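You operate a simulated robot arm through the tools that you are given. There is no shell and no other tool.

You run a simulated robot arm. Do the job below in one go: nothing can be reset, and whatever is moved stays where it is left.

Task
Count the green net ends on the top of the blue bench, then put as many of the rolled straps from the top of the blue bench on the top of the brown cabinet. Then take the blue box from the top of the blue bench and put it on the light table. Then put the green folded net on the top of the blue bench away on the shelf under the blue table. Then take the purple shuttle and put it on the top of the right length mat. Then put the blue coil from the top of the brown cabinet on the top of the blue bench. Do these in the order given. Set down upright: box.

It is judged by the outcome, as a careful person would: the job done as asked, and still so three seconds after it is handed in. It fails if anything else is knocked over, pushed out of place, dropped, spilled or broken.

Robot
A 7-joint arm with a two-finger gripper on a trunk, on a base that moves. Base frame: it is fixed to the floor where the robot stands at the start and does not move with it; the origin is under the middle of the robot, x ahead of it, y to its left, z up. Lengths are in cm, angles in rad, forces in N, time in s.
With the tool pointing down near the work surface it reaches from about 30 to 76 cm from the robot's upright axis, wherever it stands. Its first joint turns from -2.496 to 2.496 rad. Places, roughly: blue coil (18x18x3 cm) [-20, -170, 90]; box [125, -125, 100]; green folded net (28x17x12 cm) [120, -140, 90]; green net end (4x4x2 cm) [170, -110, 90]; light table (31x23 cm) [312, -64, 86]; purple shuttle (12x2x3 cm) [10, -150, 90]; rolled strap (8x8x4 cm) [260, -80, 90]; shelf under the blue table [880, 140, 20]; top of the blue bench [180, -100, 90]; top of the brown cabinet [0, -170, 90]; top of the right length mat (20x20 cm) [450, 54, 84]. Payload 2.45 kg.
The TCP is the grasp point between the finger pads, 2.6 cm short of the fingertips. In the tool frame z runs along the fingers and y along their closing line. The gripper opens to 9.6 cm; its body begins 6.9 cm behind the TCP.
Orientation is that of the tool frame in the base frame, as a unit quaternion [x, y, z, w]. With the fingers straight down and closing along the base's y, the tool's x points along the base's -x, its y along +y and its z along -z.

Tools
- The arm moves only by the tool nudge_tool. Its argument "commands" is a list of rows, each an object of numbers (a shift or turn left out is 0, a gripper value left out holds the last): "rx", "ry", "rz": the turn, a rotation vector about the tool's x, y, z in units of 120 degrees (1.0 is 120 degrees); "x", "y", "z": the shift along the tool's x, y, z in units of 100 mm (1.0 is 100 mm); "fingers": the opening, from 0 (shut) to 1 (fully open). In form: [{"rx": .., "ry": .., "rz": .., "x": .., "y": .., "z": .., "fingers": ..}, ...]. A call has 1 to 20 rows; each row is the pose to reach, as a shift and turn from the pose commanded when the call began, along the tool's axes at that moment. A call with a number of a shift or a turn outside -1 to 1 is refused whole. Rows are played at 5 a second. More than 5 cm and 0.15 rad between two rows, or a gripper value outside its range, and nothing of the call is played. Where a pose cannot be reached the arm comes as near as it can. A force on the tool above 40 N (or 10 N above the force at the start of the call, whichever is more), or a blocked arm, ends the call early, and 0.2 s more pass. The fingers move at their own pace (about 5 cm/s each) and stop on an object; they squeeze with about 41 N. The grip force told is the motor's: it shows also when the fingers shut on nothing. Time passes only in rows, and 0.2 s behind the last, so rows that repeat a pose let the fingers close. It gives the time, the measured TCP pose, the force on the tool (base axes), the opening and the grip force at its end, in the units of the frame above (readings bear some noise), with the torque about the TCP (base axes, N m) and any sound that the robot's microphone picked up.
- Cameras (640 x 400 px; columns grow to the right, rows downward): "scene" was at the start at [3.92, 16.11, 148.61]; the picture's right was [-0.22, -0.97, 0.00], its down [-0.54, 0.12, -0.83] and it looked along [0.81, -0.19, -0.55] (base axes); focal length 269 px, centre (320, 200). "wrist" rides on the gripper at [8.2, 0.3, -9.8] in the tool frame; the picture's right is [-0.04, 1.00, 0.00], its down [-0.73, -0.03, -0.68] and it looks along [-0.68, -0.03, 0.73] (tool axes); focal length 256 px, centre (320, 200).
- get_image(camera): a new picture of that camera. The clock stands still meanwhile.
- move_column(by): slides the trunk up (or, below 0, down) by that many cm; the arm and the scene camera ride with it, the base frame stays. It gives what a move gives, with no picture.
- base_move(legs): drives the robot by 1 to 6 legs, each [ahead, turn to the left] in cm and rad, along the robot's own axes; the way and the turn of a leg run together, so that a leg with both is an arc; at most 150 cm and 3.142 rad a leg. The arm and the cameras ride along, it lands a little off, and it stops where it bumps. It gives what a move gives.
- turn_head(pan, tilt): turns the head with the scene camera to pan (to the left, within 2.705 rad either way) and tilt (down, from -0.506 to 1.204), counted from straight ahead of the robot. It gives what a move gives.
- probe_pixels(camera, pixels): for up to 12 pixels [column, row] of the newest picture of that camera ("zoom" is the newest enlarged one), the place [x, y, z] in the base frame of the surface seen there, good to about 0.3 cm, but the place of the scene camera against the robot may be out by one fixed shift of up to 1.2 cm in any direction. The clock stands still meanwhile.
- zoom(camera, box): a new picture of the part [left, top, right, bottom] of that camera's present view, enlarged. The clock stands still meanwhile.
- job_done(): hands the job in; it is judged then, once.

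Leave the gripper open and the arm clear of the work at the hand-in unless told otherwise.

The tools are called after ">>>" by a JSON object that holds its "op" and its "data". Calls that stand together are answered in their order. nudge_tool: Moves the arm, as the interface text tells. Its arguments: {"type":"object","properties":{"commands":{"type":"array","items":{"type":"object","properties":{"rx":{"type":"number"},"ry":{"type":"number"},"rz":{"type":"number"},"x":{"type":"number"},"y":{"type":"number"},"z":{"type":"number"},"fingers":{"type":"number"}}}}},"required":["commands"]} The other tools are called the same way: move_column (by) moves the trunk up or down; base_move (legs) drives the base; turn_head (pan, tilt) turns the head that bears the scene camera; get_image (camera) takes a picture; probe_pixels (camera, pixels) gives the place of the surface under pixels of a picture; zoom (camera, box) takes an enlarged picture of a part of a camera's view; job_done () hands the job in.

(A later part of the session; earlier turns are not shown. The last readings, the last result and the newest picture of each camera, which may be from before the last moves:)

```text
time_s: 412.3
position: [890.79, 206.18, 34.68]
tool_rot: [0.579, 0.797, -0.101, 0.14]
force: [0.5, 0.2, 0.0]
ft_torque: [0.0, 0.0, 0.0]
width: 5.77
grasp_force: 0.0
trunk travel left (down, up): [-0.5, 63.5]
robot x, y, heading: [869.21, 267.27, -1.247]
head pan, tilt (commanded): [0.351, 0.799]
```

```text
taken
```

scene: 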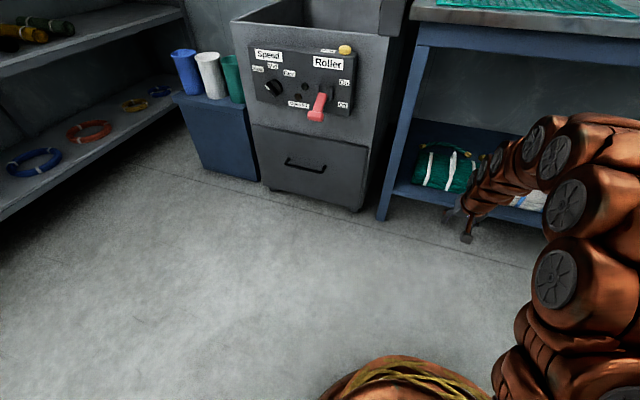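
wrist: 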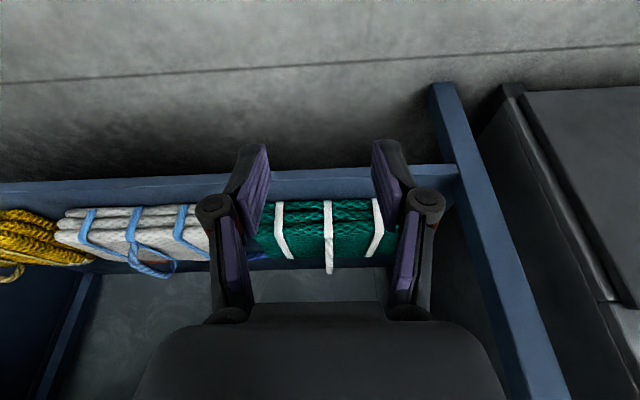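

The green net sits properly on the shelf. I raise the trunk back (40 + 12), level the tool, and head west.

>>> {"op": "move_column", "data": {"by": 40}}

>>> {"op": "move_column", "data": {"by": 23}}

>>> {"op": "nudge_tool", "data": {"commands": [{"ry": 0.055, "x": 0.1, "z": -0.15, "fingers": 1}, {"ry": 0.11, "x": 0.2, "z": -0.3}, {"ry": 0.167, "x": 0.3, "z": -0.45}, {"ry": 0.167, "x": 0.3, "z": -0.45}]}}

>>> {"op": "base_move", "data": {"legs": [[0, -1.55], [150, 0], [150, 0], [120, 0]]}}

>>> {"op": "turn_head", "data": {"pan": 1.3, "tilt": 0.6}}

>>> {"op": "get_image", "data": {"camera": "scene"}}

```text
time_s: 416.1
position: [890.79, 206.17, 74.63]
tool_rot: [0.578, 0.797, -0.1, 0.141]
force: [0.2, -0.3, 0.1]
ft_torque: [-0.01, 0.02, 0.01]
width: 5.77
grasp_force: 0.1
trunk travel left (down, up): [-40.5, 23.5]
robot x, y, heading: [870.25, 267.55, -1.246]
head pan, tilt (commanded): [0.351, 0.799]
```

```text
time_s: 418.5
position: [890.82, 206.15, 97.59]
tool_rot: [0.578, 0.797, -0.101, 0.14]
force: [-0.9, 1.2, 0.3]
ft_torque: [0.0, -0.04, 0.02]
width: 5.77
grasp_force: 0.1
trunk travel left (down, up): [-63.5, 0.5]
robot x, y, heading: [869.81, 267.11, -1.242]
head pan, tilt (commanded): [0.351, 0.799]
```

```text
time_s: 419.5
position: [889.32, 210.37, 100.84]
tool_rot: [0.587, 0.809, 0.001, -0.001]
force: [0.4, 0.1, 1.0]
ft_torque: [0.0, 0.03, 0.0]
width: 9.61
grasp_force: 0.1
trunk travel left (down, up): [-63.5, 0.5]
robot x, y, heading: [869.83, 266.78, -1.243]
head pan, tilt (commanded): [0.351, 0.799]
```

```text
time_s: 443.6
position: [413.96, 110.61, 100.77]
tool_rot: [0.987, 0.162, 0.001, 0.0]
force: [0.9, -0.2, 0.3]
ft_torque: [0.02, 0.0, 0.02]
width: 9.59
grasp_force: 0.0
trunk travel left (down, up): [-63.5, 0.5]
robot x, y, heading: [470.66, 130.49, -2.805]
head pan, tilt (commanded): [0.351, 0.799]
```

```text
time_s: 444.8
position: [414.0, 110.59, 100.93]
tool_rot: [0.987, 0.162, 0.001, 0.001]
force: [-0.2, -0.6, 0.2]
ft_torque: [-0.03, -0.02, -0.03]
width: 9.59
grasp_force: 0.0
trunk travel left (down, up): [-63.5, 0.5]
robot x, y, heading: [470.0, 130.56, -2.805]
head pan, tilt (commanded): [1.3, 0.6]
```

```text
taken
```

scene: 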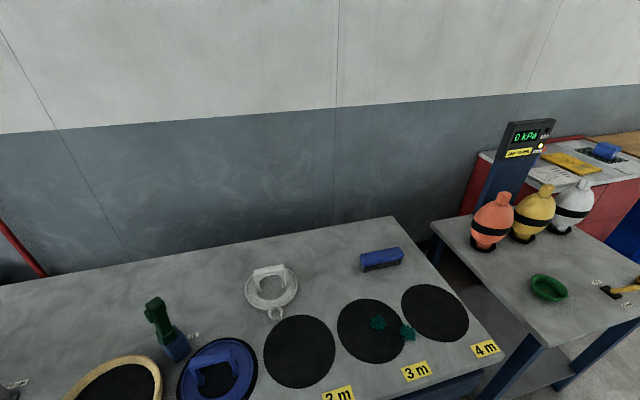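

I see three round mats labelled 2 m, 3 m, 4 m; the rightmost at (435,313). I probe their positions against the given (450,54).

>>> {"op": "probe_pixels", "data": {"camera": "scene", "pixels": [[435, 313], [370, 330], [300, 352], [403, 300], [467, 325], [430, 285], [445, 340], [378, 323], [485, 350], [500, 355], [380, 262], [395, 220]]}}

>>> {"op": "zoom", "data": {"camera": "scene", "box": [240, 220, 540, 400]}}

```text
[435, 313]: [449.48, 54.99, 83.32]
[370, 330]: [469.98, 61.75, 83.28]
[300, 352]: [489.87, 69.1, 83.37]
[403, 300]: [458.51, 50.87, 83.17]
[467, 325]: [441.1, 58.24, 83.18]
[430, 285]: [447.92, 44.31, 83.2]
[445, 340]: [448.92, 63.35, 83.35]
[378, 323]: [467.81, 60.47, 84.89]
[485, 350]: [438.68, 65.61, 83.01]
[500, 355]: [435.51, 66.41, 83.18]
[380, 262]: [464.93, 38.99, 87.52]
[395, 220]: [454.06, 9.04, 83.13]
```

```text
2.13 times, centred on (390, 310) of scene
```

zoom: 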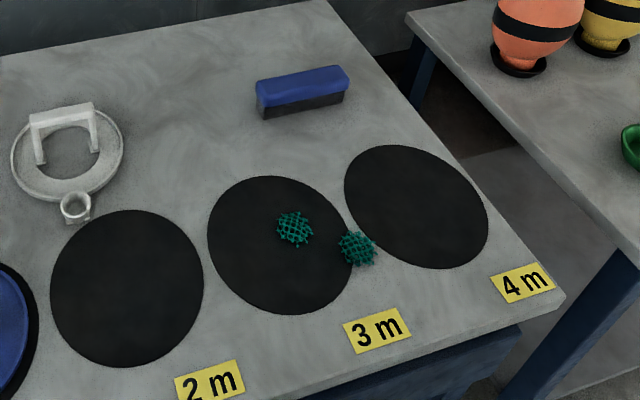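

The right length mat is the "4 m" mat at (449.5,55), z≈84.3. Now drive west to the cabinet for the purple shuttle.

>>> {"op": "base_move", "data": {"legs": [[150, 0.0], [150, 0], [150, 0], [73, 0], [0, 1.568], [42, 0]]}}

>>> {"op": "turn_head", "data": {"pan": 0.2, "tilt": 0.75}}

>>> {"op": "get_image", "data": {"camera": "scene"}}

>>> {"op": "get_image", "data": {"camera": "wrist"}}

```text
time_s: 475.6
position: [15.13, -130.24, 100.86]
tool_rot: [0.581, 0.814, 0.0, 0.0]
force: [-0.5, 0.5, 0.6]
ft_torque: [0.0, -0.04, -0.04]
width: 9.61
grasp_force: 0.0
trunk travel left (down, up): [-63.5, 0.5]
robot x, y, heading: [-4.78, -73.71, -1.229]
head pan, tilt (commanded): [1.3, 0.6]
```

```text
time_s: 477.0
position: [15.0, -130.2, 100.85]
tool_rot: [0.582, 0.813, 0.0, 0.0]
force: [0.5, 0.6, 0.3]
ft_torque: [-0.04, 0.0, 0.03]
width: 9.6
grasp_force: 0.0
trunk travel left (down, up): [-63.5, 0.5]
robot x, y, heading: [-4.78, -74.12, -1.237]
head pan, tilt (commanded): [0.201, 0.75]
```

```text
taken
```

scene: 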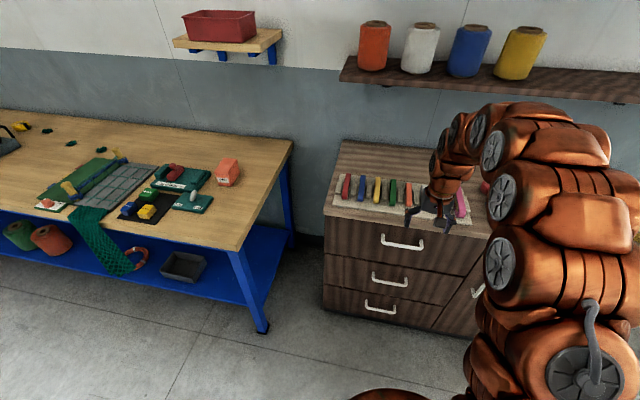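

```text
taken
```

wrist: 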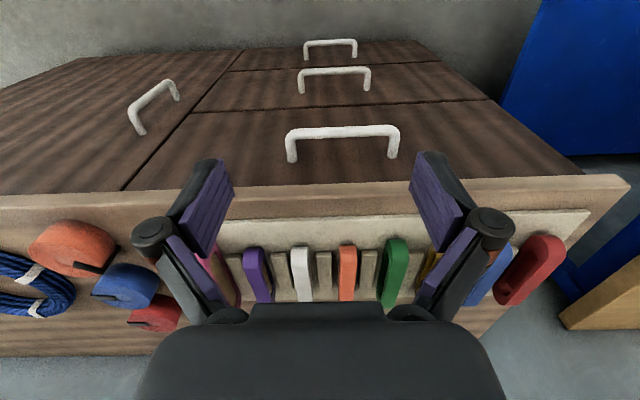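

The purple shuttle is at wrist (258,275) beside beige spacer blocks. I drive 12 cm closer and look from above.

>>> {"op": "base_move", "data": {"legs": [[12, 0]]}}

>>> {"op": "nudge_tool", "data": {"commands": [{"y": -0.35, "z": -0.1}, {"y": -0.75, "z": -0.2}, {"y": -0.8, "z": -0.3}]}}

>>> {"op": "get_image", "data": {"camera": "wrist"}}

```text
time_s: 478.2
position: [19.34, -141.79, 100.82]
tool_rot: [0.58, 0.814, 0.001, 0.0]
force: [-0.5, 0.5, 0.3]
ft_torque: [-0.01, 0.0, 0.0]
width: 9.62
grasp_force: 0.0
trunk travel left (down, up): [-63.5, 0.5]
robot x, y, heading: [-1.23, -85.18, -1.231]
head pan, tilt (commanded): [0.201, 0.75]
```

```text
time_s: 479.0
position: [11.69, -144.25, 103.63]
tool_rot: [0.581, 0.814, 0.002, -0.001]
force: [-0.6, 0.0, -0.9]
ft_torque: [0.02, 0.01, -0.04]
width: 9.6
grasp_force: 0.0
trunk travel left (down, up): [-63.5, 0.5]
robot x, y, heading: [-0.85, -85.6, -1.229]
head pan, tilt (commanded): [0.201, 0.75]
```

```text
taken
```

wrist: 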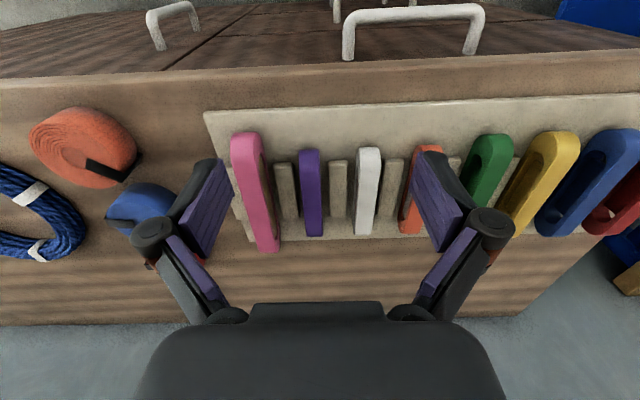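

>>> {"op": "zoom", "data": {"camera": "wrist", "box": [220, 110, 420, 260]}}

>>> {"op": "probe_pixels", "data": {"camera": "wrist", "pixels": [[310, 160], [312, 195], [314, 230], [287, 180], [287, 212], [338, 180], [338, 212], [366, 170], [366, 215], [255, 180], [268, 240], [310, 130]]}}

```text
2.67 times, centred on (320, 185) of wrist
```

zoom: 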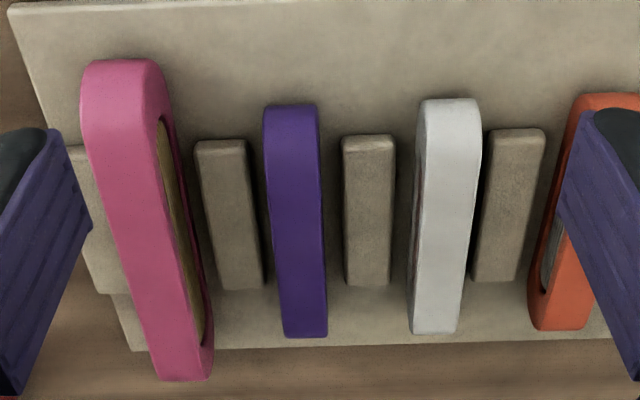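

```text
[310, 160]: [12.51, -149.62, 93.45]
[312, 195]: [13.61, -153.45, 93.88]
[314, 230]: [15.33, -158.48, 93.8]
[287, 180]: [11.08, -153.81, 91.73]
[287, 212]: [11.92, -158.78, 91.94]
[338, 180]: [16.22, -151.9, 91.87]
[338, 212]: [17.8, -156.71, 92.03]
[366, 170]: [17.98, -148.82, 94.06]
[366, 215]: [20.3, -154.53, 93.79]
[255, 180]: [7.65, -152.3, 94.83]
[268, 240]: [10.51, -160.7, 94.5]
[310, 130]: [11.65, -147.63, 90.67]
```

Purple shuttle center ≈(13.75,-153.8), top z 93.9; spacer blocks top z 91.9 with only ~0.75 cm gap, so I'll grip just its upper 1.5 cm. I narrow the fingers to 3.4 cm and hover above.

>>> {"op": "nudge_tool", "data": {"commands": [{"x": -0.32, "y": -0.04, "z": 0.1, "fingers": 0.35}, {"x": -0.64, "y": -0.08, "z": 0.25}, {"x": -0.97, "y": -0.116, "z": 0.4}, {"x": -0.97, "y": -0.116, "z": 0.45}, {"x": -0.97, "y": -0.116, "z": 0.45}]}}

>>> {"op": "get_image", "data": {"camera": "wrist"}}

```text
time_s: 480.2
position: [13.86, -153.79, 99.32]
tool_rot: [0.581, 0.814, 0.001, 0.0]
force: [-0.1, -0.6, -0.8]
ft_torque: [0.02, -0.01, 0.02]
width: 3.35
grasp_force: 0.0
trunk travel left (down, up): [-63.5, 0.5]
robot x, y, heading: [-0.89, -85.21, -1.228]
head pan, tilt (commanded): [0.201, 0.75]
```

```text
taken
```

wrist: 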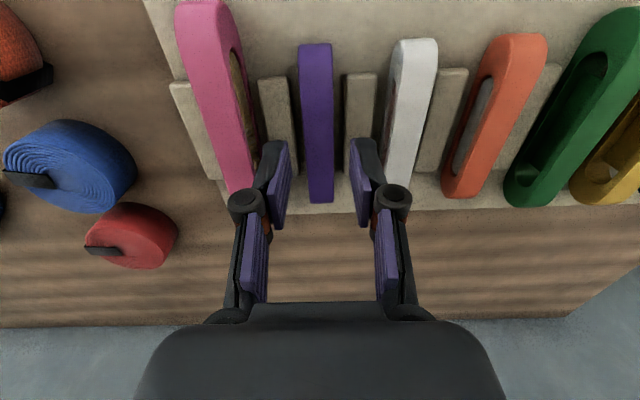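

Aligned. I narrow to 3 cm (0.31) for clearance from the pink shuttle and descend 4.4 cm, so the tips stay just above the blocks.

>>> {"op": "nudge_tool", "data": {"commands": [{"fingers": 0.31}, {"z": 0.12}, {"z": 0.25}, {"z": 0.37}, {"z": 0.44}, {"z": 0.44}]}}

>>> {"op": "get_image", "data": {"camera": "wrist"}}

```text
time_s: 481.6
position: [13.68, -153.78, 95.06]
tool_rot: [0.581, 0.814, 0.001, -0.001]
force: [-0.1, -0.3, 0.0]
ft_torque: [-0.01, 0.01, -0.03]
width: 2.95
grasp_force: 0.1
trunk travel left (down, up): [-63.5, 0.5]
robot x, y, heading: [-0.71, -85.63, -1.233]
head pan, tilt (commanded): [0.201, 0.75]
```

```text
taken
```

wrist: 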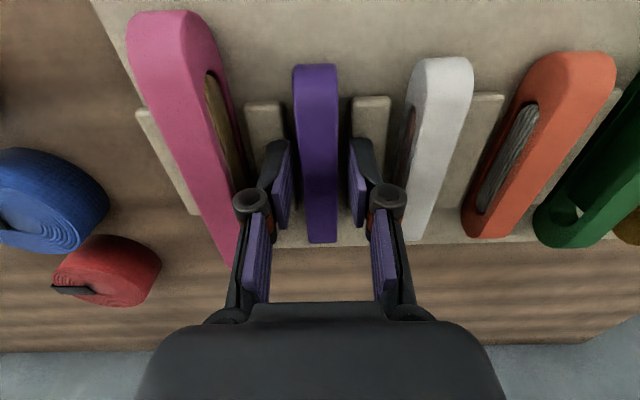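

Fingertips flank the purple shuttle above the blocks. Lower 0.15 cm more and close.

>>> {"op": "nudge_tool", "data": {"commands": [{"z": 0.015}, {"z": 0.018, "fingers": 0.25}, {"z": 0.018, "fingers": 0.2}, {"z": 0.018, "fingers": 0.1}, {"z": 0.018, "fingers": 0.05}, {"z": 0.018, "fingers": 0.05}]}}

>>> {"op": "nudge_tool", "data": {"commands": [{"z": -0.1}, {"z": -0.2}, {"z": -0.3}, {"z": -0.3}]}}

>>> {"op": "get_image", "data": {"camera": "wrist"}}

```text
time_s: 483.0
position: [13.74, -153.9, 94.83]
tool_rot: [0.581, 0.814, 0.002, 0.0]
force: [-0.2, -1.0, 0.4]
ft_torque: [-0.05, 0.02, 0.04]
width: 1.84
grasp_force: 40.6
trunk travel left (down, up): [-63.5, 0.5]
robot x, y, heading: [-0.49, -85.04, -1.224]
head pan, tilt (commanded): [0.201, 0.75]
```

```text
time_s: 484.0
position: [13.84, -153.92, 97.66]
tool_rot: [0.58, 0.814, 0.002, 0.0]
force: [0.4, 0.4, -0.5]
ft_torque: [0.0, 0.02, 0.03]
width: 1.86
grasp_force: 40.3
trunk travel left (down, up): [-63.5, 0.5]
robot x, y, heading: [-1.06, -84.94, -1.228]
head pan, tilt (commanded): [0.201, 0.75]
```

```text
taken
```

wrist: 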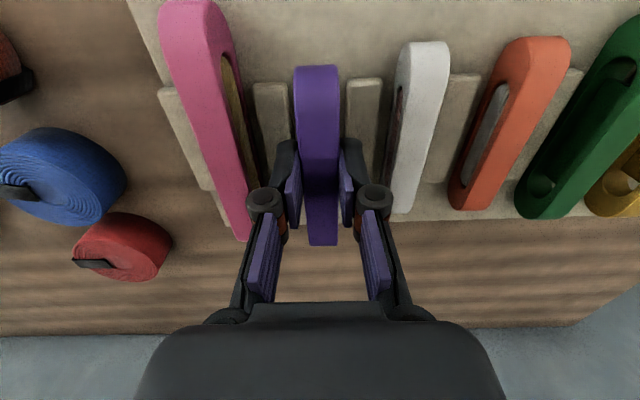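

The shuttle came up with the gripper. I raise further, retract, back out and drive east to the mats.

>>> {"op": "nudge_tool", "data": {"commands": [{"z": -0.25}, {"z": -0.5}, {"z": -0.75}, {"z": -0.85, "x": 0.3, "y": 0.1}, {"z": -0.85, "x": 0.7, "y": 0.4}, {"z": -0.85, "x": 1.0, "y": 0.7}]}}

>>> {"op": "base_move", "data": {"legs": [[-44, 0], [0, 1.565], [150, 0], [150, 0], [150, 0]]}}

>>> {"op": "get_image", "data": {"camera": "wrist"}}

```text
time_s: 485.4
position: [16.95, -142.27, 106.15]
tool_rot: [0.581, 0.814, 0.002, 0.0]
force: [-0.3, -0.1, -0.3]
ft_torque: [0.04, 0.01, -0.01]
width: 1.86
grasp_force: 40.7
trunk travel left (down, up): [-63.5, 0.5]
robot x, y, heading: [-0.95, -85.53, -1.231]
head pan, tilt (commanded): [0.201, 0.75]
```

```text
time_s: 512.7
position: [459.76, 119.37, 106.15]
tool_rot: [-0.163, 0.987, 0.0, 0.0]
force: [-0.2, 0.2, -0.8]
ft_torque: [-0.01, -0.01, -0.01]
width: 1.88
grasp_force: 41.0
trunk travel left (down, up): [-63.5, 0.5]
robot x, y, heading: [403.18, 101.66, 0.34]
head pan, tilt (commanded): [0.201, 0.75]
```

```text
taken
```

wrist: 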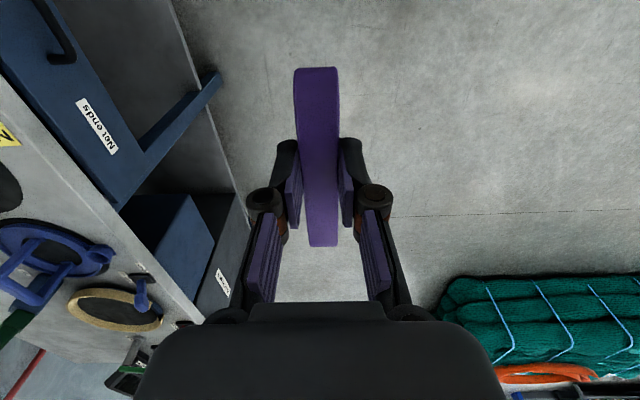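

At u≈382. I drive 28 cm more and turn right to face the mats (shuttle bottom at z≈102, above everything there).

>>> {"op": "base_move", "data": {"legs": [[29, 0], [0, -1.577]]}}

>>> {"op": "get_image", "data": {"camera": "wrist"}}

>>> {"op": "turn_head", "data": {"pan": 0.3, "tilt": 0.75}}

>>> {"op": "get_image", "data": {"camera": "scene"}}

```text
time_s: 518.5
position: [449.36, 55.15, 106.27]
tool_rot: [0.572, 0.82, 0.001, 0.0]
force: [-0.4, 0.1, -0.5]
ft_torque: [0.01, -0.01, -0.01]
width: 1.86
grasp_force: 41.3
trunk travel left (down, up): [-63.5, 0.5]
robot x, y, heading: [430.37, 111.45, -1.208]
head pan, tilt (commanded): [0.201, 0.75]
```

```text
taken
```

wrist: 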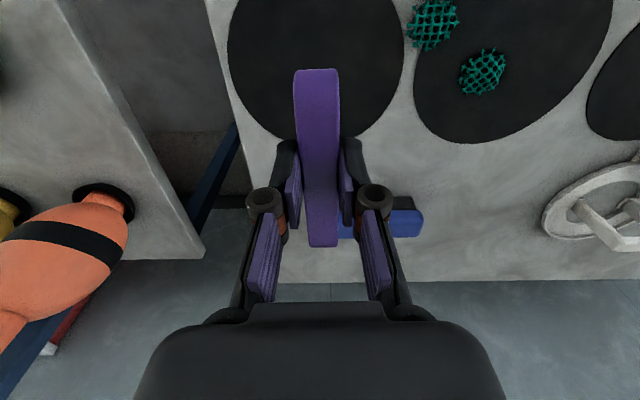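

```text
time_s: 519.1
position: [449.32, 54.98, 106.24]
tool_rot: [0.572, 0.82, 0.002, 0.0]
force: [-0.1, 0.1, -1.0]
ft_torque: [0.02, 0.0, -0.04]
width: 1.85
grasp_force: 41.3
trunk travel left (down, up): [-63.5, 0.5]
robot x, y, heading: [430.32, 111.71, -1.207]
head pan, tilt (commanded): [0.3, 0.75]
```

```text
taken
```

scene: 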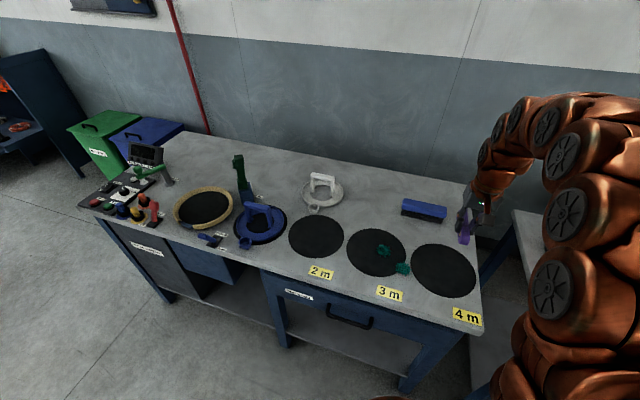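

The TCP is right over the 4 m mat (449,55). I probe the mat's rim with the wrist camera to confirm.

>>> {"op": "probe_pixels", "data": {"camera": "wrist", "pixels": [[231, 50], [401, 55], [260, 118], [375, 122], [250, 80], [390, 90], [270, 30], [360, 30], [440, 20], [420, 180], [212, 40], [300, 55]]}}

```text
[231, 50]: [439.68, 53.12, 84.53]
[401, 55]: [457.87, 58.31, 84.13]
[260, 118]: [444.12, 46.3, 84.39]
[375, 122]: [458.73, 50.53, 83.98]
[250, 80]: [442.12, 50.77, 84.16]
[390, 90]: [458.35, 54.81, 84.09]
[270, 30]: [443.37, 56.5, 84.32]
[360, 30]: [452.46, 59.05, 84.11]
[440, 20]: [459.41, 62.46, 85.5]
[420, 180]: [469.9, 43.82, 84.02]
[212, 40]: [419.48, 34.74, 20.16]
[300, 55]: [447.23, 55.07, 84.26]
```

Mat center (449.3,54.6), surface z 84.2 — the shuttle is centered. Descend 10, then 7.

>>> {"op": "nudge_tool", "data": {"commands": [{"z": 0.35}, {"z": 0.7}, {"z": 1.0}, {"z": 1.0}]}}

>>> {"op": "nudge_tool", "data": {"commands": [{"z": 0.3}, {"z": 0.55}, {"z": 0.7}, {"z": 0.7}]}}

>>> {"op": "get_image", "data": {"camera": "wrist"}}

>>> {"op": "zoom", "data": {"camera": "scene", "box": [380, 160, 560, 320]}}

```text
time_s: 520.1
position: [449.48, 55.02, 96.25]
tool_rot: [0.572, 0.82, 0.0, 0.001]
force: [0.3, -0.3, 0.5]
ft_torque: [0.01, 0.0, 0.03]
width: 1.85
grasp_force: 40.7
trunk travel left (down, up): [-63.5, 0.5]
robot x, y, heading: [430.18, 111.48, -1.206]
head pan, tilt (commanded): [0.3, 0.75]
```

```text
time_s: 521.1
position: [449.52, 54.99, 89.14]
tool_rot: [0.572, 0.82, 0.002, 0.0]
force: [0.5, 1.3, 0.1]
ft_torque: [0.03, 0.01, 0.03]
width: 1.88
grasp_force: 41.0
trunk travel left (down, up): [-63.5, 0.5]
robot x, y, heading: [430.35, 110.98, -1.206]
head pan, tilt (commanded): [0.3, 0.75]
```

```text
taken
```

wrist: 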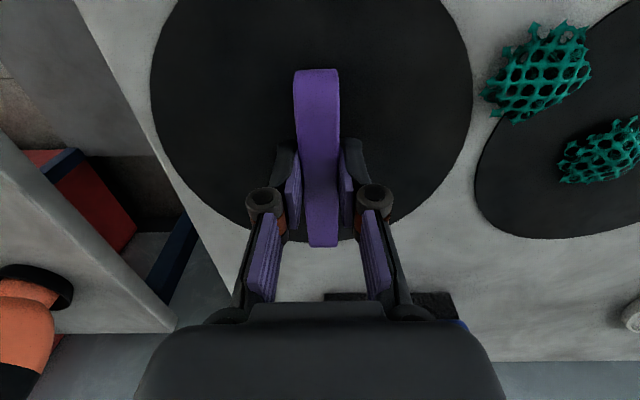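

```text
2.50 times, centred on (470, 240) of scene
```

zoom: 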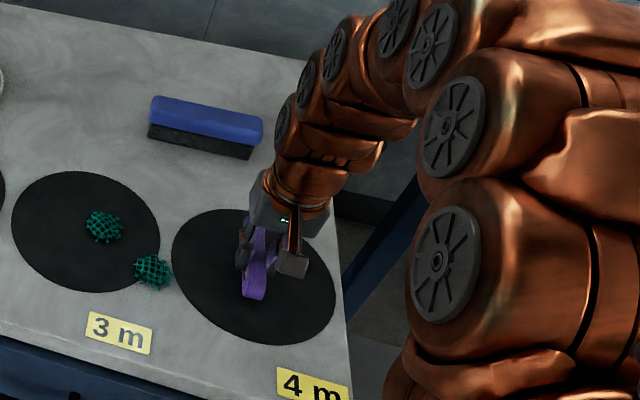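

Shuttle is within the mat. Lower 0.6 cm, then tiny steps until contact.

>>> {"op": "nudge_tool", "data": {"commands": [{"z": 0.03}, {"z": 0.06}, {"z": 0.06}]}}

>>> {"op": "nudge_tool", "data": {"commands": [{"z": 0.01}, {"z": 0.02}, {"z": 0.02}]}}

```text
time_s: 522.0
position: [449.45, 54.97, 88.53]
tool_rot: [0.573, 0.82, 0.001, 0.0]
force: [0.0, -0.3, -0.1]
ft_torque: [0.0, -0.01, -0.04]
width: 1.87
grasp_force: 41.5
trunk travel left (down, up): [-63.5, 0.5]
robot x, y, heading: [429.88, 111.33, -1.204]
head pan, tilt (commanded): [0.3, 0.75]
```

```text
time_s: 522.8
position: [449.53, 55.07, 88.36]
tool_rot: [0.572, 0.82, 0.002, 0.0]
force: [0.1, 0.1, -0.1]
ft_torque: [0.02, 0.03, -0.02]
width: 1.88
grasp_force: 41.1
trunk travel left (down, up): [-63.5, 0.5]
robot x, y, heading: [430.41, 111.41, -1.204]
head pan, tilt (commanded): [0.3, 0.75]
```

>>> {"op": "nudge_tool", "data": {"commands": [{"z": 0.01}, {"z": 0.015}, {"z": 0.015}]}}

```text
time_s: 523.5
position: [449.51, 54.98, 88.37]
tool_rot: [0.571, 0.821, 0.001, -0.001]
force: [-0.5, 0.7, 0.2]
ft_torque: [-0.01, -0.01, -0.02]
width: 1.85
grasp_force: 40.9
trunk travel left (down, up): [-63.5, 0.5]
robot x, y, heading: [430.33, 111.03, -1.205]
head pan, tilt (commanded): [0.3, 0.75]
```

>>> {"op": "nudge_tool", "data": {"commands": [{"z": 0.008}, {"z": 0.012}, {"z": 0.012}]}}

>>> {"op": "zoom", "data": {"camera": "scene", "box": [425, 200, 505, 270]}}

```text
time_s: 524.4
position: [449.38, 55.11, 88.1]
tool_rot: [0.572, 0.82, 0.002, 0.0]
force: [0.7, 0.8, 0.3]
ft_torque: [0.03, 0.0, 0.03]
width: 1.86
grasp_force: 41.3
trunk travel left (down, up): [-63.5, 0.5]
robot x, y, heading: [430.56, 111.35, -1.204]
head pan, tilt (commanded): [0.3, 0.75]
```

```text
5.71 times, centred on (465, 235) of scene
```

zoom: 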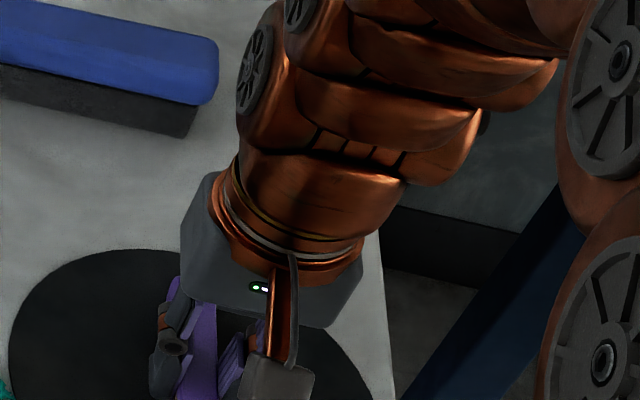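

>>> {"op": "nudge_tool", "data": {"commands": [{"z": 0.008}, {"z": 0.01}, {"z": 0.01}]}}

>>> {"op": "nudge_tool", "data": {"commands": [{"z": 0.008}, {"z": 0.01}, {"z": 0.01}]}}

```text
time_s: 525.1
position: [449.5, 55.06, 87.98]
tool_rot: [0.572, 0.82, 0.001, 0.001]
force: [0.2, 0.3, -0.1]
ft_torque: [0.04, 0.01, 0.02]
width: 1.89
grasp_force: 41.2
trunk travel left (down, up): [-63.5, 0.5]
robot x, y, heading: [430.36, 111.33, -1.204]
head pan, tilt (commanded): [0.3, 0.75]
```

```text
time_s: 526.0
position: [449.39, 55.02, 88.02]
tool_rot: [0.573, 0.82, 0.001, -0.001]
force: [0.6, -0.1, 1.8]
ft_torque: [-0.18, -0.03, 0.02]
width: 1.88
grasp_force: 40.7
trunk travel left (down, up): [-63.5, 0.5]
robot x, y, heading: [430.24, 111.14, -1.208]
head pan, tilt (commanded): [0.3, 0.75]
```

First contact (1.8 N). A tiny bit more, then open to 3 cm slowly.

>>> {"op": "nudge_tool", "data": {"commands": [{"z": 0.005}, {"z": 0.005, "fingers": 0.22}, {"z": 0.005, "fingers": 0.26}, {"z": 0.005, "fingers": 0.32}, {"z": 0.005, "fingers": 0.4}, {"z": 0.005, "fingers": 0.4}]}}

>>> {"op": "get_image", "data": {"camera": "wrist"}}

```text
time_s: 527.4
position: [449.49, 55.03, 87.93]
tool_rot: [0.573, 0.82, 0.002, 0.0]
force: [0.0, 0.5, 0.2]
ft_torque: [0.0, 0.01, 0.0]
width: 3.83
grasp_force: 0.0
trunk travel left (down, up): [-63.5, 0.5]
robot x, y, heading: [430.32, 111.78, -1.205]
head pan, tilt (commanded): [0.3, 0.75]
```

```text
taken
```

wrist: 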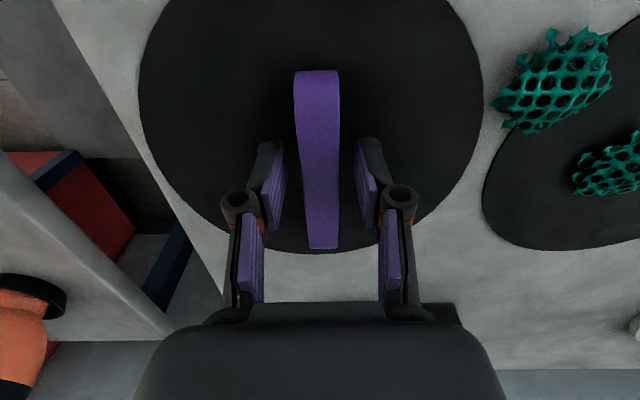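

The shuttle stands on the mat. I lift straight up and look at it.

>>> {"op": "nudge_tool", "data": {"commands": [{"z": -0.25}, {"z": -0.5}, {"z": -0.8}, {"z": -1.0}, {"z": -1.0}]}}

>>> {"op": "nudge_tool", "data": {"commands": [{"z": -0.3, "x": 0.2, "fingers": 1}, {"z": -0.6, "x": 0.4}, {"z": -0.8, "x": 0.5}, {"z": -0.8, "x": 0.5}]}}

>>> {"op": "get_image", "data": {"camera": "wrist"}}

>>> {"op": "get_image", "data": {"camera": "scene"}}

```text
time_s: 528.5
position: [449.42, 55.22, 97.9]
tool_rot: [0.573, 0.82, 0.002, -0.002]
force: [0.1, -0.8, -0.1]
ft_torque: [-0.02, 0.02, 0.0]
width: 3.81
grasp_force: 0.0
trunk travel left (down, up): [-63.5, 0.5]
robot x, y, heading: [430.27, 111.21, -1.21]
head pan, tilt (commanded): [0.3, 0.75]
```

```text
time_s: 529.5
position: [447.89, 59.73, 105.95]
tool_rot: [0.572, 0.82, 0.001, -0.001]
force: [0.8, -0.7, 0.5]
ft_torque: [-0.01, -0.02, 0.01]
width: 9.62
grasp_force: 0.1
trunk travel left (down, up): [-63.5, 0.5]
robot x, y, heading: [430.31, 111.29, -1.207]
head pan, tilt (commanded): [0.3, 0.75]
```

```text
taken
```

wrist: 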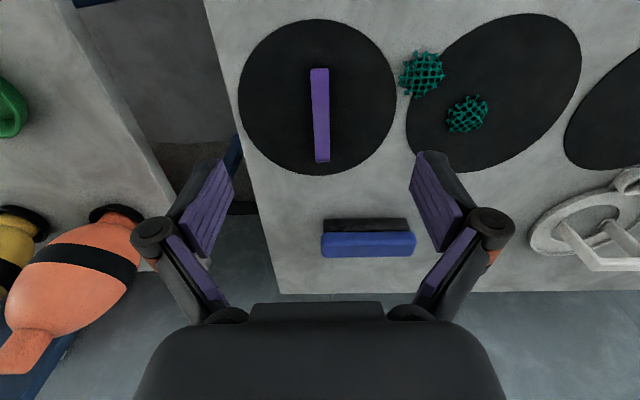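

```text
taken
```

scene: 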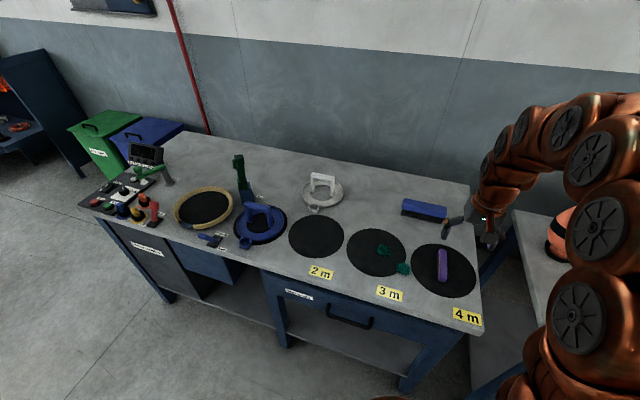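

The purple shuttle stands on the right mat. Last: the blue coil. I back off 15 cm (away from the bottles), turn west, and drive to the cabinet.

>>> {"op": "base_move", "data": {"legs": [[-15, 0], [0, -1.6], [150, 0.02], [150, 0], [150, 0], [62, 0]]}}

>>> {"op": "turn_head", "data": {"pan": 1.2, "tilt": 0.6}}

>>> {"op": "get_image", "data": {"camera": "scene"}}

```text
time_s: 559.3
position: [-115.53, -62.41, 106.01]
tool_rot: [0.988, 0.155, 0.001, 0.0]
force: [0.5, -0.2, 0.0]
ft_torque: [-0.02, 0.01, -0.02]
width: 9.61
grasp_force: 0.0
trunk travel left (down, up): [-63.5, 0.5]
robot x, y, heading: [-62.94, -46.97, -2.817]
head pan, tilt (commanded): [0.3, 0.75]
```

```text
time_s: 560.5
position: [-115.67, -62.51, 105.97]
tool_rot: [0.988, 0.155, 0.0, 0.001]
force: [-0.5, 0.2, 0.9]
ft_torque: [-0.01, -0.04, 0.02]
width: 9.62
grasp_force: 0.0
trunk travel left (down, up): [-63.5, 0.5]
robot x, y, heading: [-63.2, -47.3, -2.819]
head pan, tilt (commanded): [1.201, 0.6]
```

```text
taken
```

scene: 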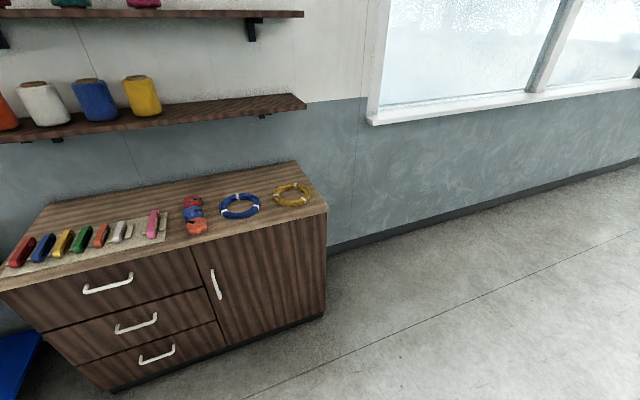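

>>> {"op": "base_move", "data": {"legs": [[0, 1.58], [58, 0]]}}

>>> {"op": "get_image", "data": {"camera": "wrist"}}

```text
time_s: 567.6
position: [-29.42, -154.67, 105.93]
tool_rot: [0.59, 0.808, 0.002, 0.001]
force: [-0.4, 0.6, 0.1]
ft_torque: [-0.01, -0.03, -0.02]
width: 9.6
grasp_force: 0.1
trunk travel left (down, up): [-63.5, 0.5]
robot x, y, heading: [-44.35, -101.89, -1.246]
head pan, tilt (commanded): [1.201, 0.6]
```

```text
taken
```

wrist: 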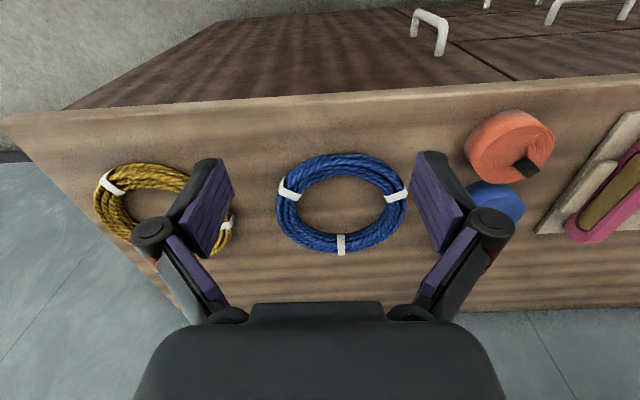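

The blue coil ring is at wrist (342,203). I zoom and probe its rim points.

>>> {"op": "zoom", "data": {"camera": "wrist", "box": [260, 140, 430, 270]}}

>>> {"op": "probe_pixels", "data": {"camera": "wrist", "pixels": [[283, 205], [398, 210], [342, 160], [342, 243], [340, 200], [375, 170], [305, 170], [380, 235], [305, 235], [395, 193], [408, 200], [386, 200]]}}

```text
3.08 times, centred on (345, 205) of wrist
```

zoom: 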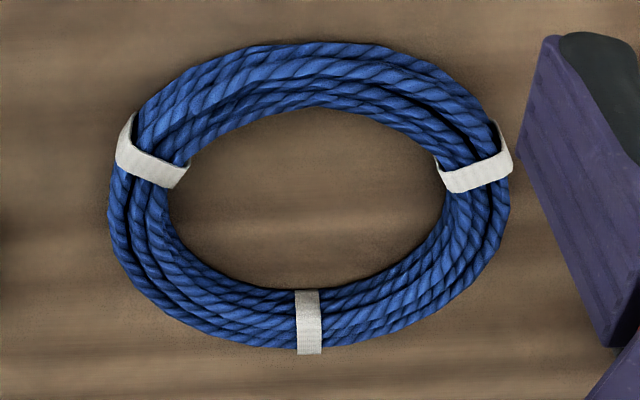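

```text
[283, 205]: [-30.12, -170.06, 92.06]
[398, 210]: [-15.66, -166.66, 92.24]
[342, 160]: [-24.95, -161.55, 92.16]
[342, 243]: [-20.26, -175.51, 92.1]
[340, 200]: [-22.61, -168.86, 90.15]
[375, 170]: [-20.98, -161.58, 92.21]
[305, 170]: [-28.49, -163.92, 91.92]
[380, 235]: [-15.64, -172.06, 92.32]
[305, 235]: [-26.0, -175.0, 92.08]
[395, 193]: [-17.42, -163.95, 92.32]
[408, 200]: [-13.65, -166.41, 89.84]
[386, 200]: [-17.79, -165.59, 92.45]
```

Coil center (-22.75,-168.45), tube radius 7.4, top z 92.3. I'll grip its east side at (-15.8,-166.0), just beyond the white tie. Moving there with fingers at 5 cm.

>>> {"op": "nudge_tool", "data": {"commands": [{"x": -0.25, "y": 0.16, "z": 0.05, "fingers": 0.52}, {"x": -0.5, "y": 0.32, "z": 0.12}, {"x": -0.75, "y": 0.48, "z": 0.2}, {"x": -0.75, "y": 0.48, "z": 0.2}]}}

>>> {"op": "nudge_tool", "data": {"commands": [{"x": -0.25, "y": 0.16, "z": 0.13}, {"x": -0.5, "y": 0.32, "z": 0.27}, {"x": -0.74, "y": 0.48, "z": 0.4}, {"x": -0.74, "y": 0.48, "z": 0.4}]}}

>>> {"op": "get_image", "data": {"camera": "wrist"}}

```text
time_s: 568.6
position: [-22.6, -160.31, 103.88]
tool_rot: [0.589, 0.808, 0.0, 0.0]
force: [1.0, -0.2, 0.8]
ft_torque: [0.0, -0.01, 0.03]
width: 5.02
grasp_force: 0.2
trunk travel left (down, up): [-63.5, 0.5]
robot x, y, heading: [-44.92, -102.29, -1.249]
head pan, tilt (commanded): [1.201, 0.6]
```

```text
time_s: 569.6
position: [-15.97, -165.84, 99.76]
tool_rot: [0.589, 0.808, 0.001, -0.001]
force: [0.5, -0.6, 0.0]
ft_torque: [0.04, 0.02, 0.0]
width: 5.02
grasp_force: 0.0
trunk travel left (down, up): [-63.5, 0.5]
robot x, y, heading: [-44.82, -102.36, -1.25]
head pan, tilt (commanded): [1.201, 0.6]
```

```text
taken
```

wrist: 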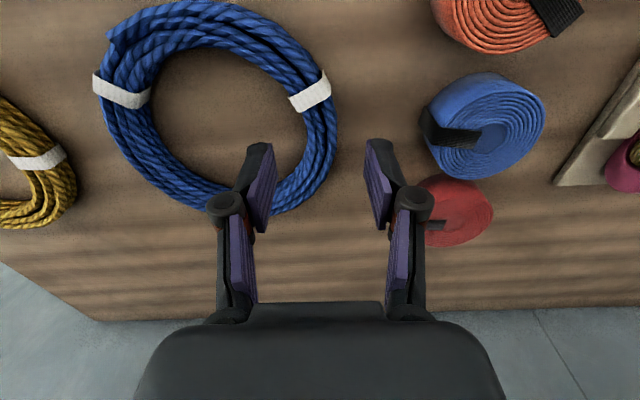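

The tube's east side lies right under the fingers (column 320). Descend 7 cm to z≈92.8.

>>> {"op": "nudge_tool", "data": {"commands": [{"z": 0.25, "y": 0.01}, {"z": 0.45, "y": 0.01}, {"z": 0.6, "y": 0.01}, {"z": 0.69, "y": 0.01}, {"z": 0.69, "y": 0.01}]}}

>>> {"op": "get_image", "data": {"camera": "wrist"}}

```text
time_s: 570.8
position: [-15.74, -165.88, 93.08]
tool_rot: [0.589, 0.808, 0.002, 0.0]
force: [-0.4, 0.2, -0.6]
ft_torque: [0.0, -0.01, -0.01]
width: 4.98
grasp_force: 0.0
trunk travel left (down, up): [-63.5, 0.5]
robot x, y, heading: [-44.53, -102.18, -1.249]
head pan, tilt (commanded): [1.201, 0.6]
```

```text
taken
```

wrist: 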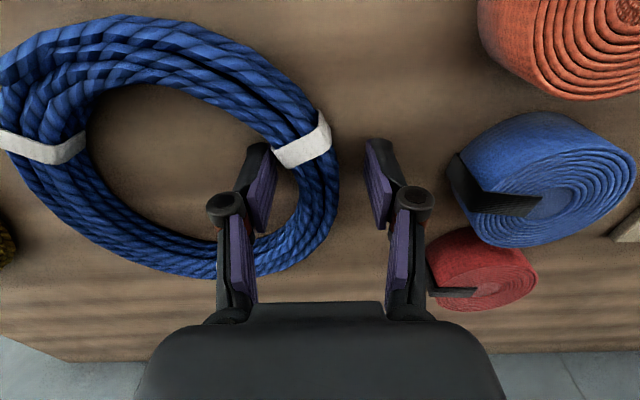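

Tube is between the pads. Lower 0.2 cm and close.

>>> {"op": "nudge_tool", "data": {"commands": [{"z": 0.02}, {"z": 0.02, "fingers": 0.4}, {"z": 0.02, "fingers": 0.3}, {"z": 0.02, "fingers": 0.15}, {"z": 0.02, "fingers": 0.1}, {"z": 0.02, "fingers": 0.1}]}}

>>> {"op": "nudge_tool", "data": {"commands": [{"z": -0.1}, {"z": -0.2}, {"z": -0.3}, {"z": -0.3}]}}

>>> {"op": "get_image", "data": {"camera": "wrist"}}

```text
time_s: 572.2
position: [-15.55, -165.85, 93.02]
tool_rot: [0.59, 0.808, 0.001, 0.0]
force: [0.8, -1.0, -0.3]
ft_torque: [-0.12, -0.07, 0.02]
width: 1.88
grasp_force: 41.3
trunk travel left (down, up): [-63.5, 0.5]
robot x, y, heading: [-44.62, -102.19, -1.255]
head pan, tilt (commanded): [1.201, 0.6]
```

```text
time_s: 573.2
position: [-15.71, -165.89, 95.88]
tool_rot: [0.589, 0.808, 0.001, 0.0]
force: [0.1, -0.3, -2.6]
ft_torque: [0.04, -0.23, -0.02]
width: 1.86
grasp_force: 41.0
trunk travel left (down, up): [-63.5, 0.5]
robot x, y, heading: [-44.72, -102.36, -1.246]
head pan, tilt (commanded): [1.201, 0.6]
```

```text
taken
```

wrist: 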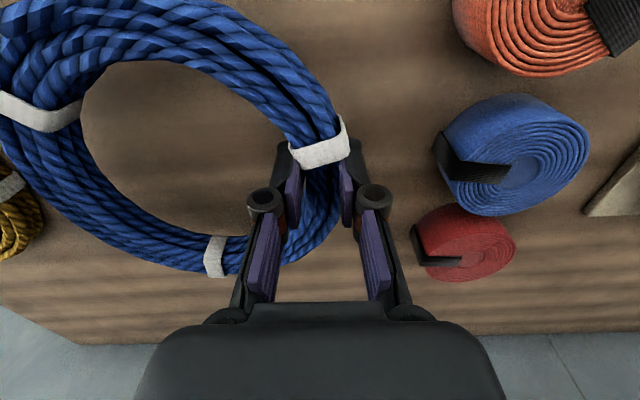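

The coil is lifted with the gripper (−2.6 N). I raise 9 cm more and check how it hangs.

>>> {"op": "nudge_tool", "data": {"commands": [{"z": -0.2}, {"z": -0.4}, {"z": -0.65}, {"z": -0.9}, {"z": -0.9}]}}

>>> {"op": "turn_head", "data": {"pan": 0.25, "tilt": 0.7}}

>>> {"op": "get_image", "data": {"camera": "scene"}}

>>> {"op": "get_image", "data": {"camera": "wrist"}}

```text
time_s: 574.4
position: [-15.74, -165.86, 104.9]
tool_rot: [0.589, 0.808, 0.001, -0.001]
force: [0.7, -0.5, -3.3]
ft_torque: [0.11, -0.23, -0.03]
width: 1.85
grasp_force: 41.0
trunk travel left (down, up): [-63.5, 0.5]
robot x, y, heading: [-44.71, -102.09, -1.246]
head pan, tilt (commanded): [1.201, 0.6]
```

```text
time_s: 575.6
position: [-15.68, -166.01, 104.85]
tool_rot: [0.589, 0.808, 0.001, 0.0]
force: [-0.3, -0.4, -3.4]
ft_torque: [0.12, -0.22, -0.02]
width: 1.88
grasp_force: 40.6
trunk travel left (down, up): [-63.5, 0.5]
robot x, y, heading: [-44.82, -102.3, -1.246]
head pan, tilt (commanded): [0.25, 0.7]
```

```text
taken
```

scene: 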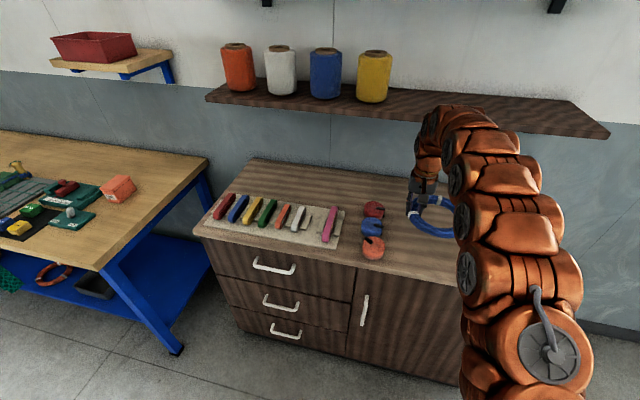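

```text
taken
```

wrist: 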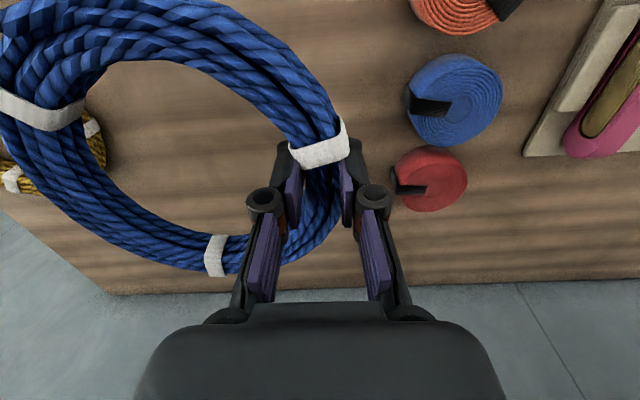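

The coil hangs level. I retract, back out, and drive east to the middle of the bench (free area around u≈105).

>>> {"op": "nudge_tool", "data": {"commands": [{"x": 0.3, "z": -0.1}, {"x": 0.6, "z": -0.2}, {"x": 0.9, "z": -0.2}, {"x": 1.0, "z": -0.2}]}}

>>> {"op": "base_move", "data": {"legs": [[-44, 0], [0, 1.58], [150, 0], [64, 0]]}}

>>> {"op": "turn_head", "data": {"pan": -1.3, "tilt": 0.7}}

>>> {"op": "get_image", "data": {"camera": "scene"}}

```text
time_s: 576.6
position: [-18.62, -156.33, 106.67]
tool_rot: [0.589, 0.808, 0.002, -0.001]
force: [-0.3, -0.1, -4.0]
ft_torque: [0.12, -0.22, -0.04]
width: 1.86
grasp_force: 41.1
trunk travel left (down, up): [-63.5, 0.5]
robot x, y, heading: [-44.86, -102.08, -1.248]
head pan, tilt (commanded): [0.25, 0.7]
```

```text
time_s: 593.2
position: [194.79, 35.59, 106.76]
tool_rot: [-0.162, 0.987, 0.001, -0.001]
force: [-0.7, 0.1, -2.7]
ft_torque: [0.21, 0.11, -0.02]
width: 1.84
grasp_force: 40.7
trunk travel left (down, up): [-63.5, 0.5]
robot x, y, heading: [140.7, 9.19, 0.33]
head pan, tilt (commanded): [0.25, 0.7]
```

```text
time_s: 594.9
position: [194.74, 35.77, 106.73]
tool_rot: [-0.162, 0.987, 0.001, -0.002]
force: [-0.2, -0.2, -3.6]
ft_torque: [0.19, 0.09, -0.01]
width: 1.85
grasp_force: 41.1
trunk travel left (down, up): [-63.5, 0.5]
robot x, y, heading: [141.23, 8.94, 0.341]
head pan, tilt (commanded): [-1.3, 0.7]
```

```text
taken
```

scene: 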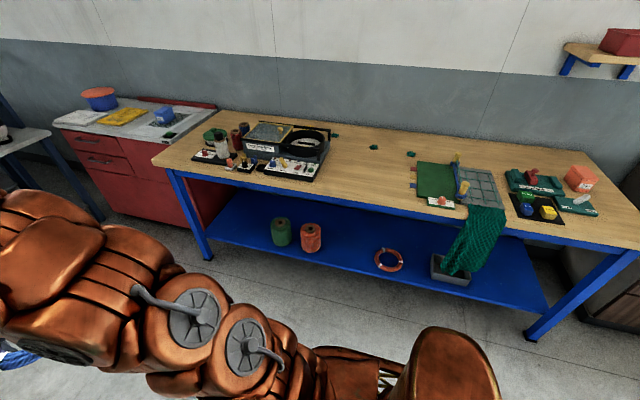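

The bench middle is free between the winder panel (≈320 px) and the green board (≈415 px). I probe that area.

>>> {"op": "probe_pixels", "data": {"camera": "scene", "pixels": [[320, 178], [328, 160], [413, 185], [416, 166], [370, 175], [370, 190], [370, 165], [374, 147], [411, 153], [430, 202], [365, 200], [318, 165]]}}

>>> {"op": "zoom", "data": {"camera": "scene", "box": [290, 120, 470, 230]}}

```text
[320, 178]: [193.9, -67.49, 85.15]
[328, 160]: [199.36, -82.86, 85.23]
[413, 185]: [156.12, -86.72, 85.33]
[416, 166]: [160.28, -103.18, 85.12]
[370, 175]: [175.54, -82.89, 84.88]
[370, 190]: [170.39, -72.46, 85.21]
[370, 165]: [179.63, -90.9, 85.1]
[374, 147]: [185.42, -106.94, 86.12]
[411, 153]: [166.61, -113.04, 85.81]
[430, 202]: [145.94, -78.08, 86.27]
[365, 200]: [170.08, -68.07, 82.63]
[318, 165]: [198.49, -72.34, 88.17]
```

```text
3.56 times, centred on (380, 175) of scene
```

zoom: 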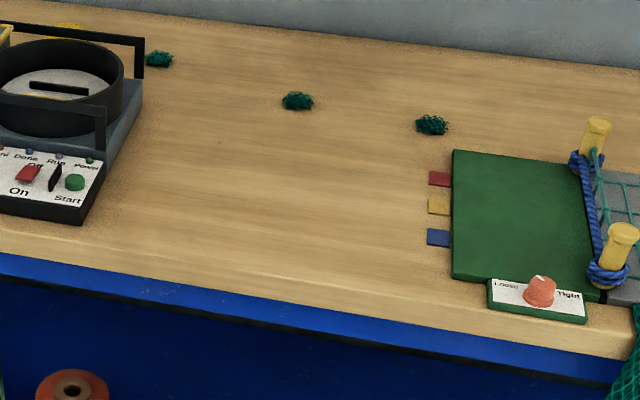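

Free zone u 88–127, n 0…−36. Coil center goes to (177,-85.6). I drive 3 cm, turn right, and advance 41 cm.

>>> {"op": "base_move", "data": {"legs": [[3, 0], [0, -1.575], [40, 0]]}}

>>> {"op": "turn_head", "data": {"pan": 0.0, "tilt": 0.8}}

>>> {"op": "get_image", "data": {"camera": "wrist"}}

>>> {"op": "get_image", "data": {"camera": "scene"}}

```text
time_s: 601.6
position: [185.07, -80.79, 106.69]
tool_rot: [0.577, 0.816, 0.001, -0.001]
force: [-0.3, -0.5, -3.3]
ft_torque: [0.1, -0.2, 0.03]
width: 1.86
grasp_force: 40.7
trunk travel left (down, up): [-63.5, 0.5]
robot x, y, heading: [157.53, -27.34, -1.217]
head pan, tilt (commanded): [-1.3, 0.7]
```

```text
time_s: 603.0
position: [185.02, -80.79, 106.75]
tool_rot: [0.577, 0.817, 0.002, 0.0]
force: [-0.6, 0.9, -2.9]
ft_torque: [0.1, -0.22, -0.01]
width: 1.85
grasp_force: 40.5
trunk travel left (down, up): [-63.5, 0.5]
robot x, y, heading: [157.18, -27.53, -1.22]
head pan, tilt (commanded): [0.0, 0.799]
```

```text
taken
```

wrist: 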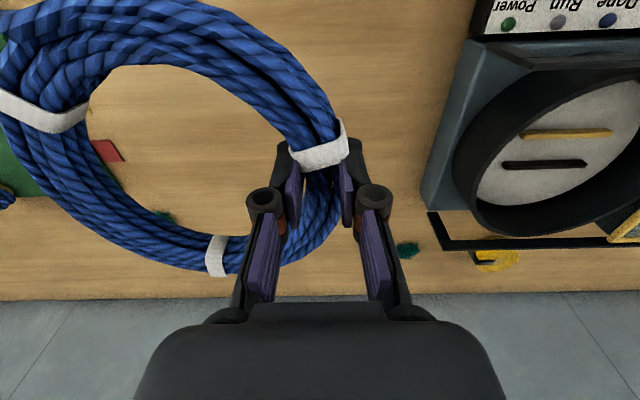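

```text
taken
```

scene: 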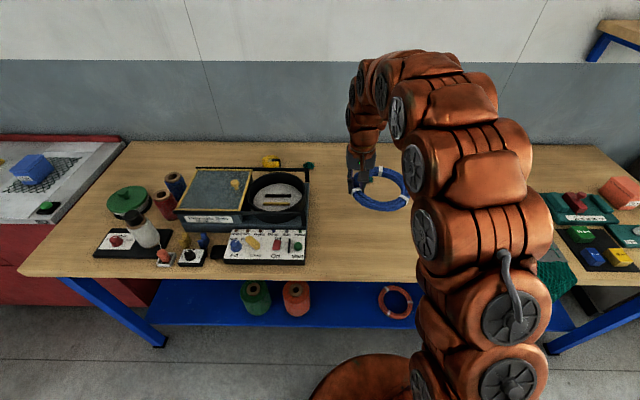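

All clear around. I shift slightly and lower 8, then 7 cm.

>>> {"op": "nudge_tool", "data": {"commands": [{"x": -0.1, "y": -0.08, "z": 0.25}, {"x": -0.2, "y": -0.165, "z": 0.5}, {"x": -0.2, "y": -0.165, "z": 0.8}, {"x": -0.2, "y": -0.165, "z": 0.8}]}}

>>> {"op": "nudge_tool", "data": {"commands": [{"z": 0.3}, {"z": 0.55}, {"z": 0.72}, {"z": 0.72}]}}

>>> {"op": "get_image", "data": {"camera": "wrist"}}

>>> {"op": "zoom", "data": {"camera": "scene", "box": [280, 120, 480, 260]}}

```text
time_s: 604.0
position: [184.31, -83.15, 98.86]
tool_rot: [0.577, 0.817, 0.001, -0.002]
force: [-0.1, 0.9, -3.5]
ft_torque: [0.1, -0.19, 0.02]
width: 1.86
grasp_force: 41.1
trunk travel left (down, up): [-63.5, 0.5]
robot x, y, heading: [157.15, -27.79, -1.219]
head pan, tilt (commanded): [0.0, 0.799]
```

```text
time_s: 605.0
position: [184.26, -83.12, 91.4]
tool_rot: [0.577, 0.817, 0.001, -0.002]
force: [0.8, 0.9, -3.3]
ft_torque: [0.13, -0.24, 0.01]
width: 1.87
grasp_force: 40.9
trunk travel left (down, up): [-63.5, 0.5]
robot x, y, heading: [157.11, -27.62, -1.22]
head pan, tilt (commanded): [0.0, 0.799]
```

```text
taken
```

wrist: 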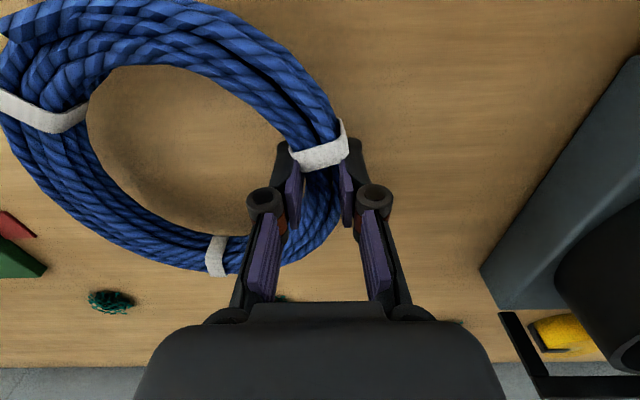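

```text
2.86 times, centred on (380, 190) of scene
```

zoom: 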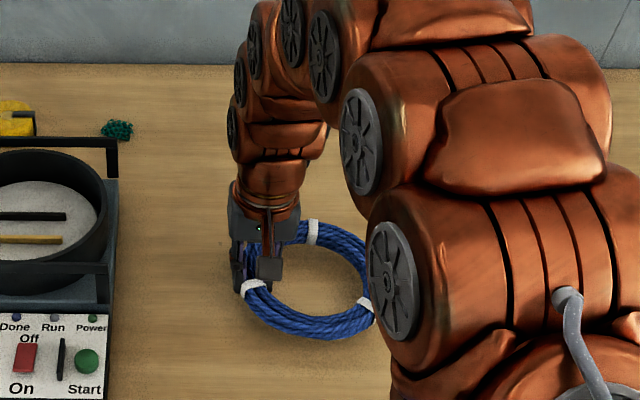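

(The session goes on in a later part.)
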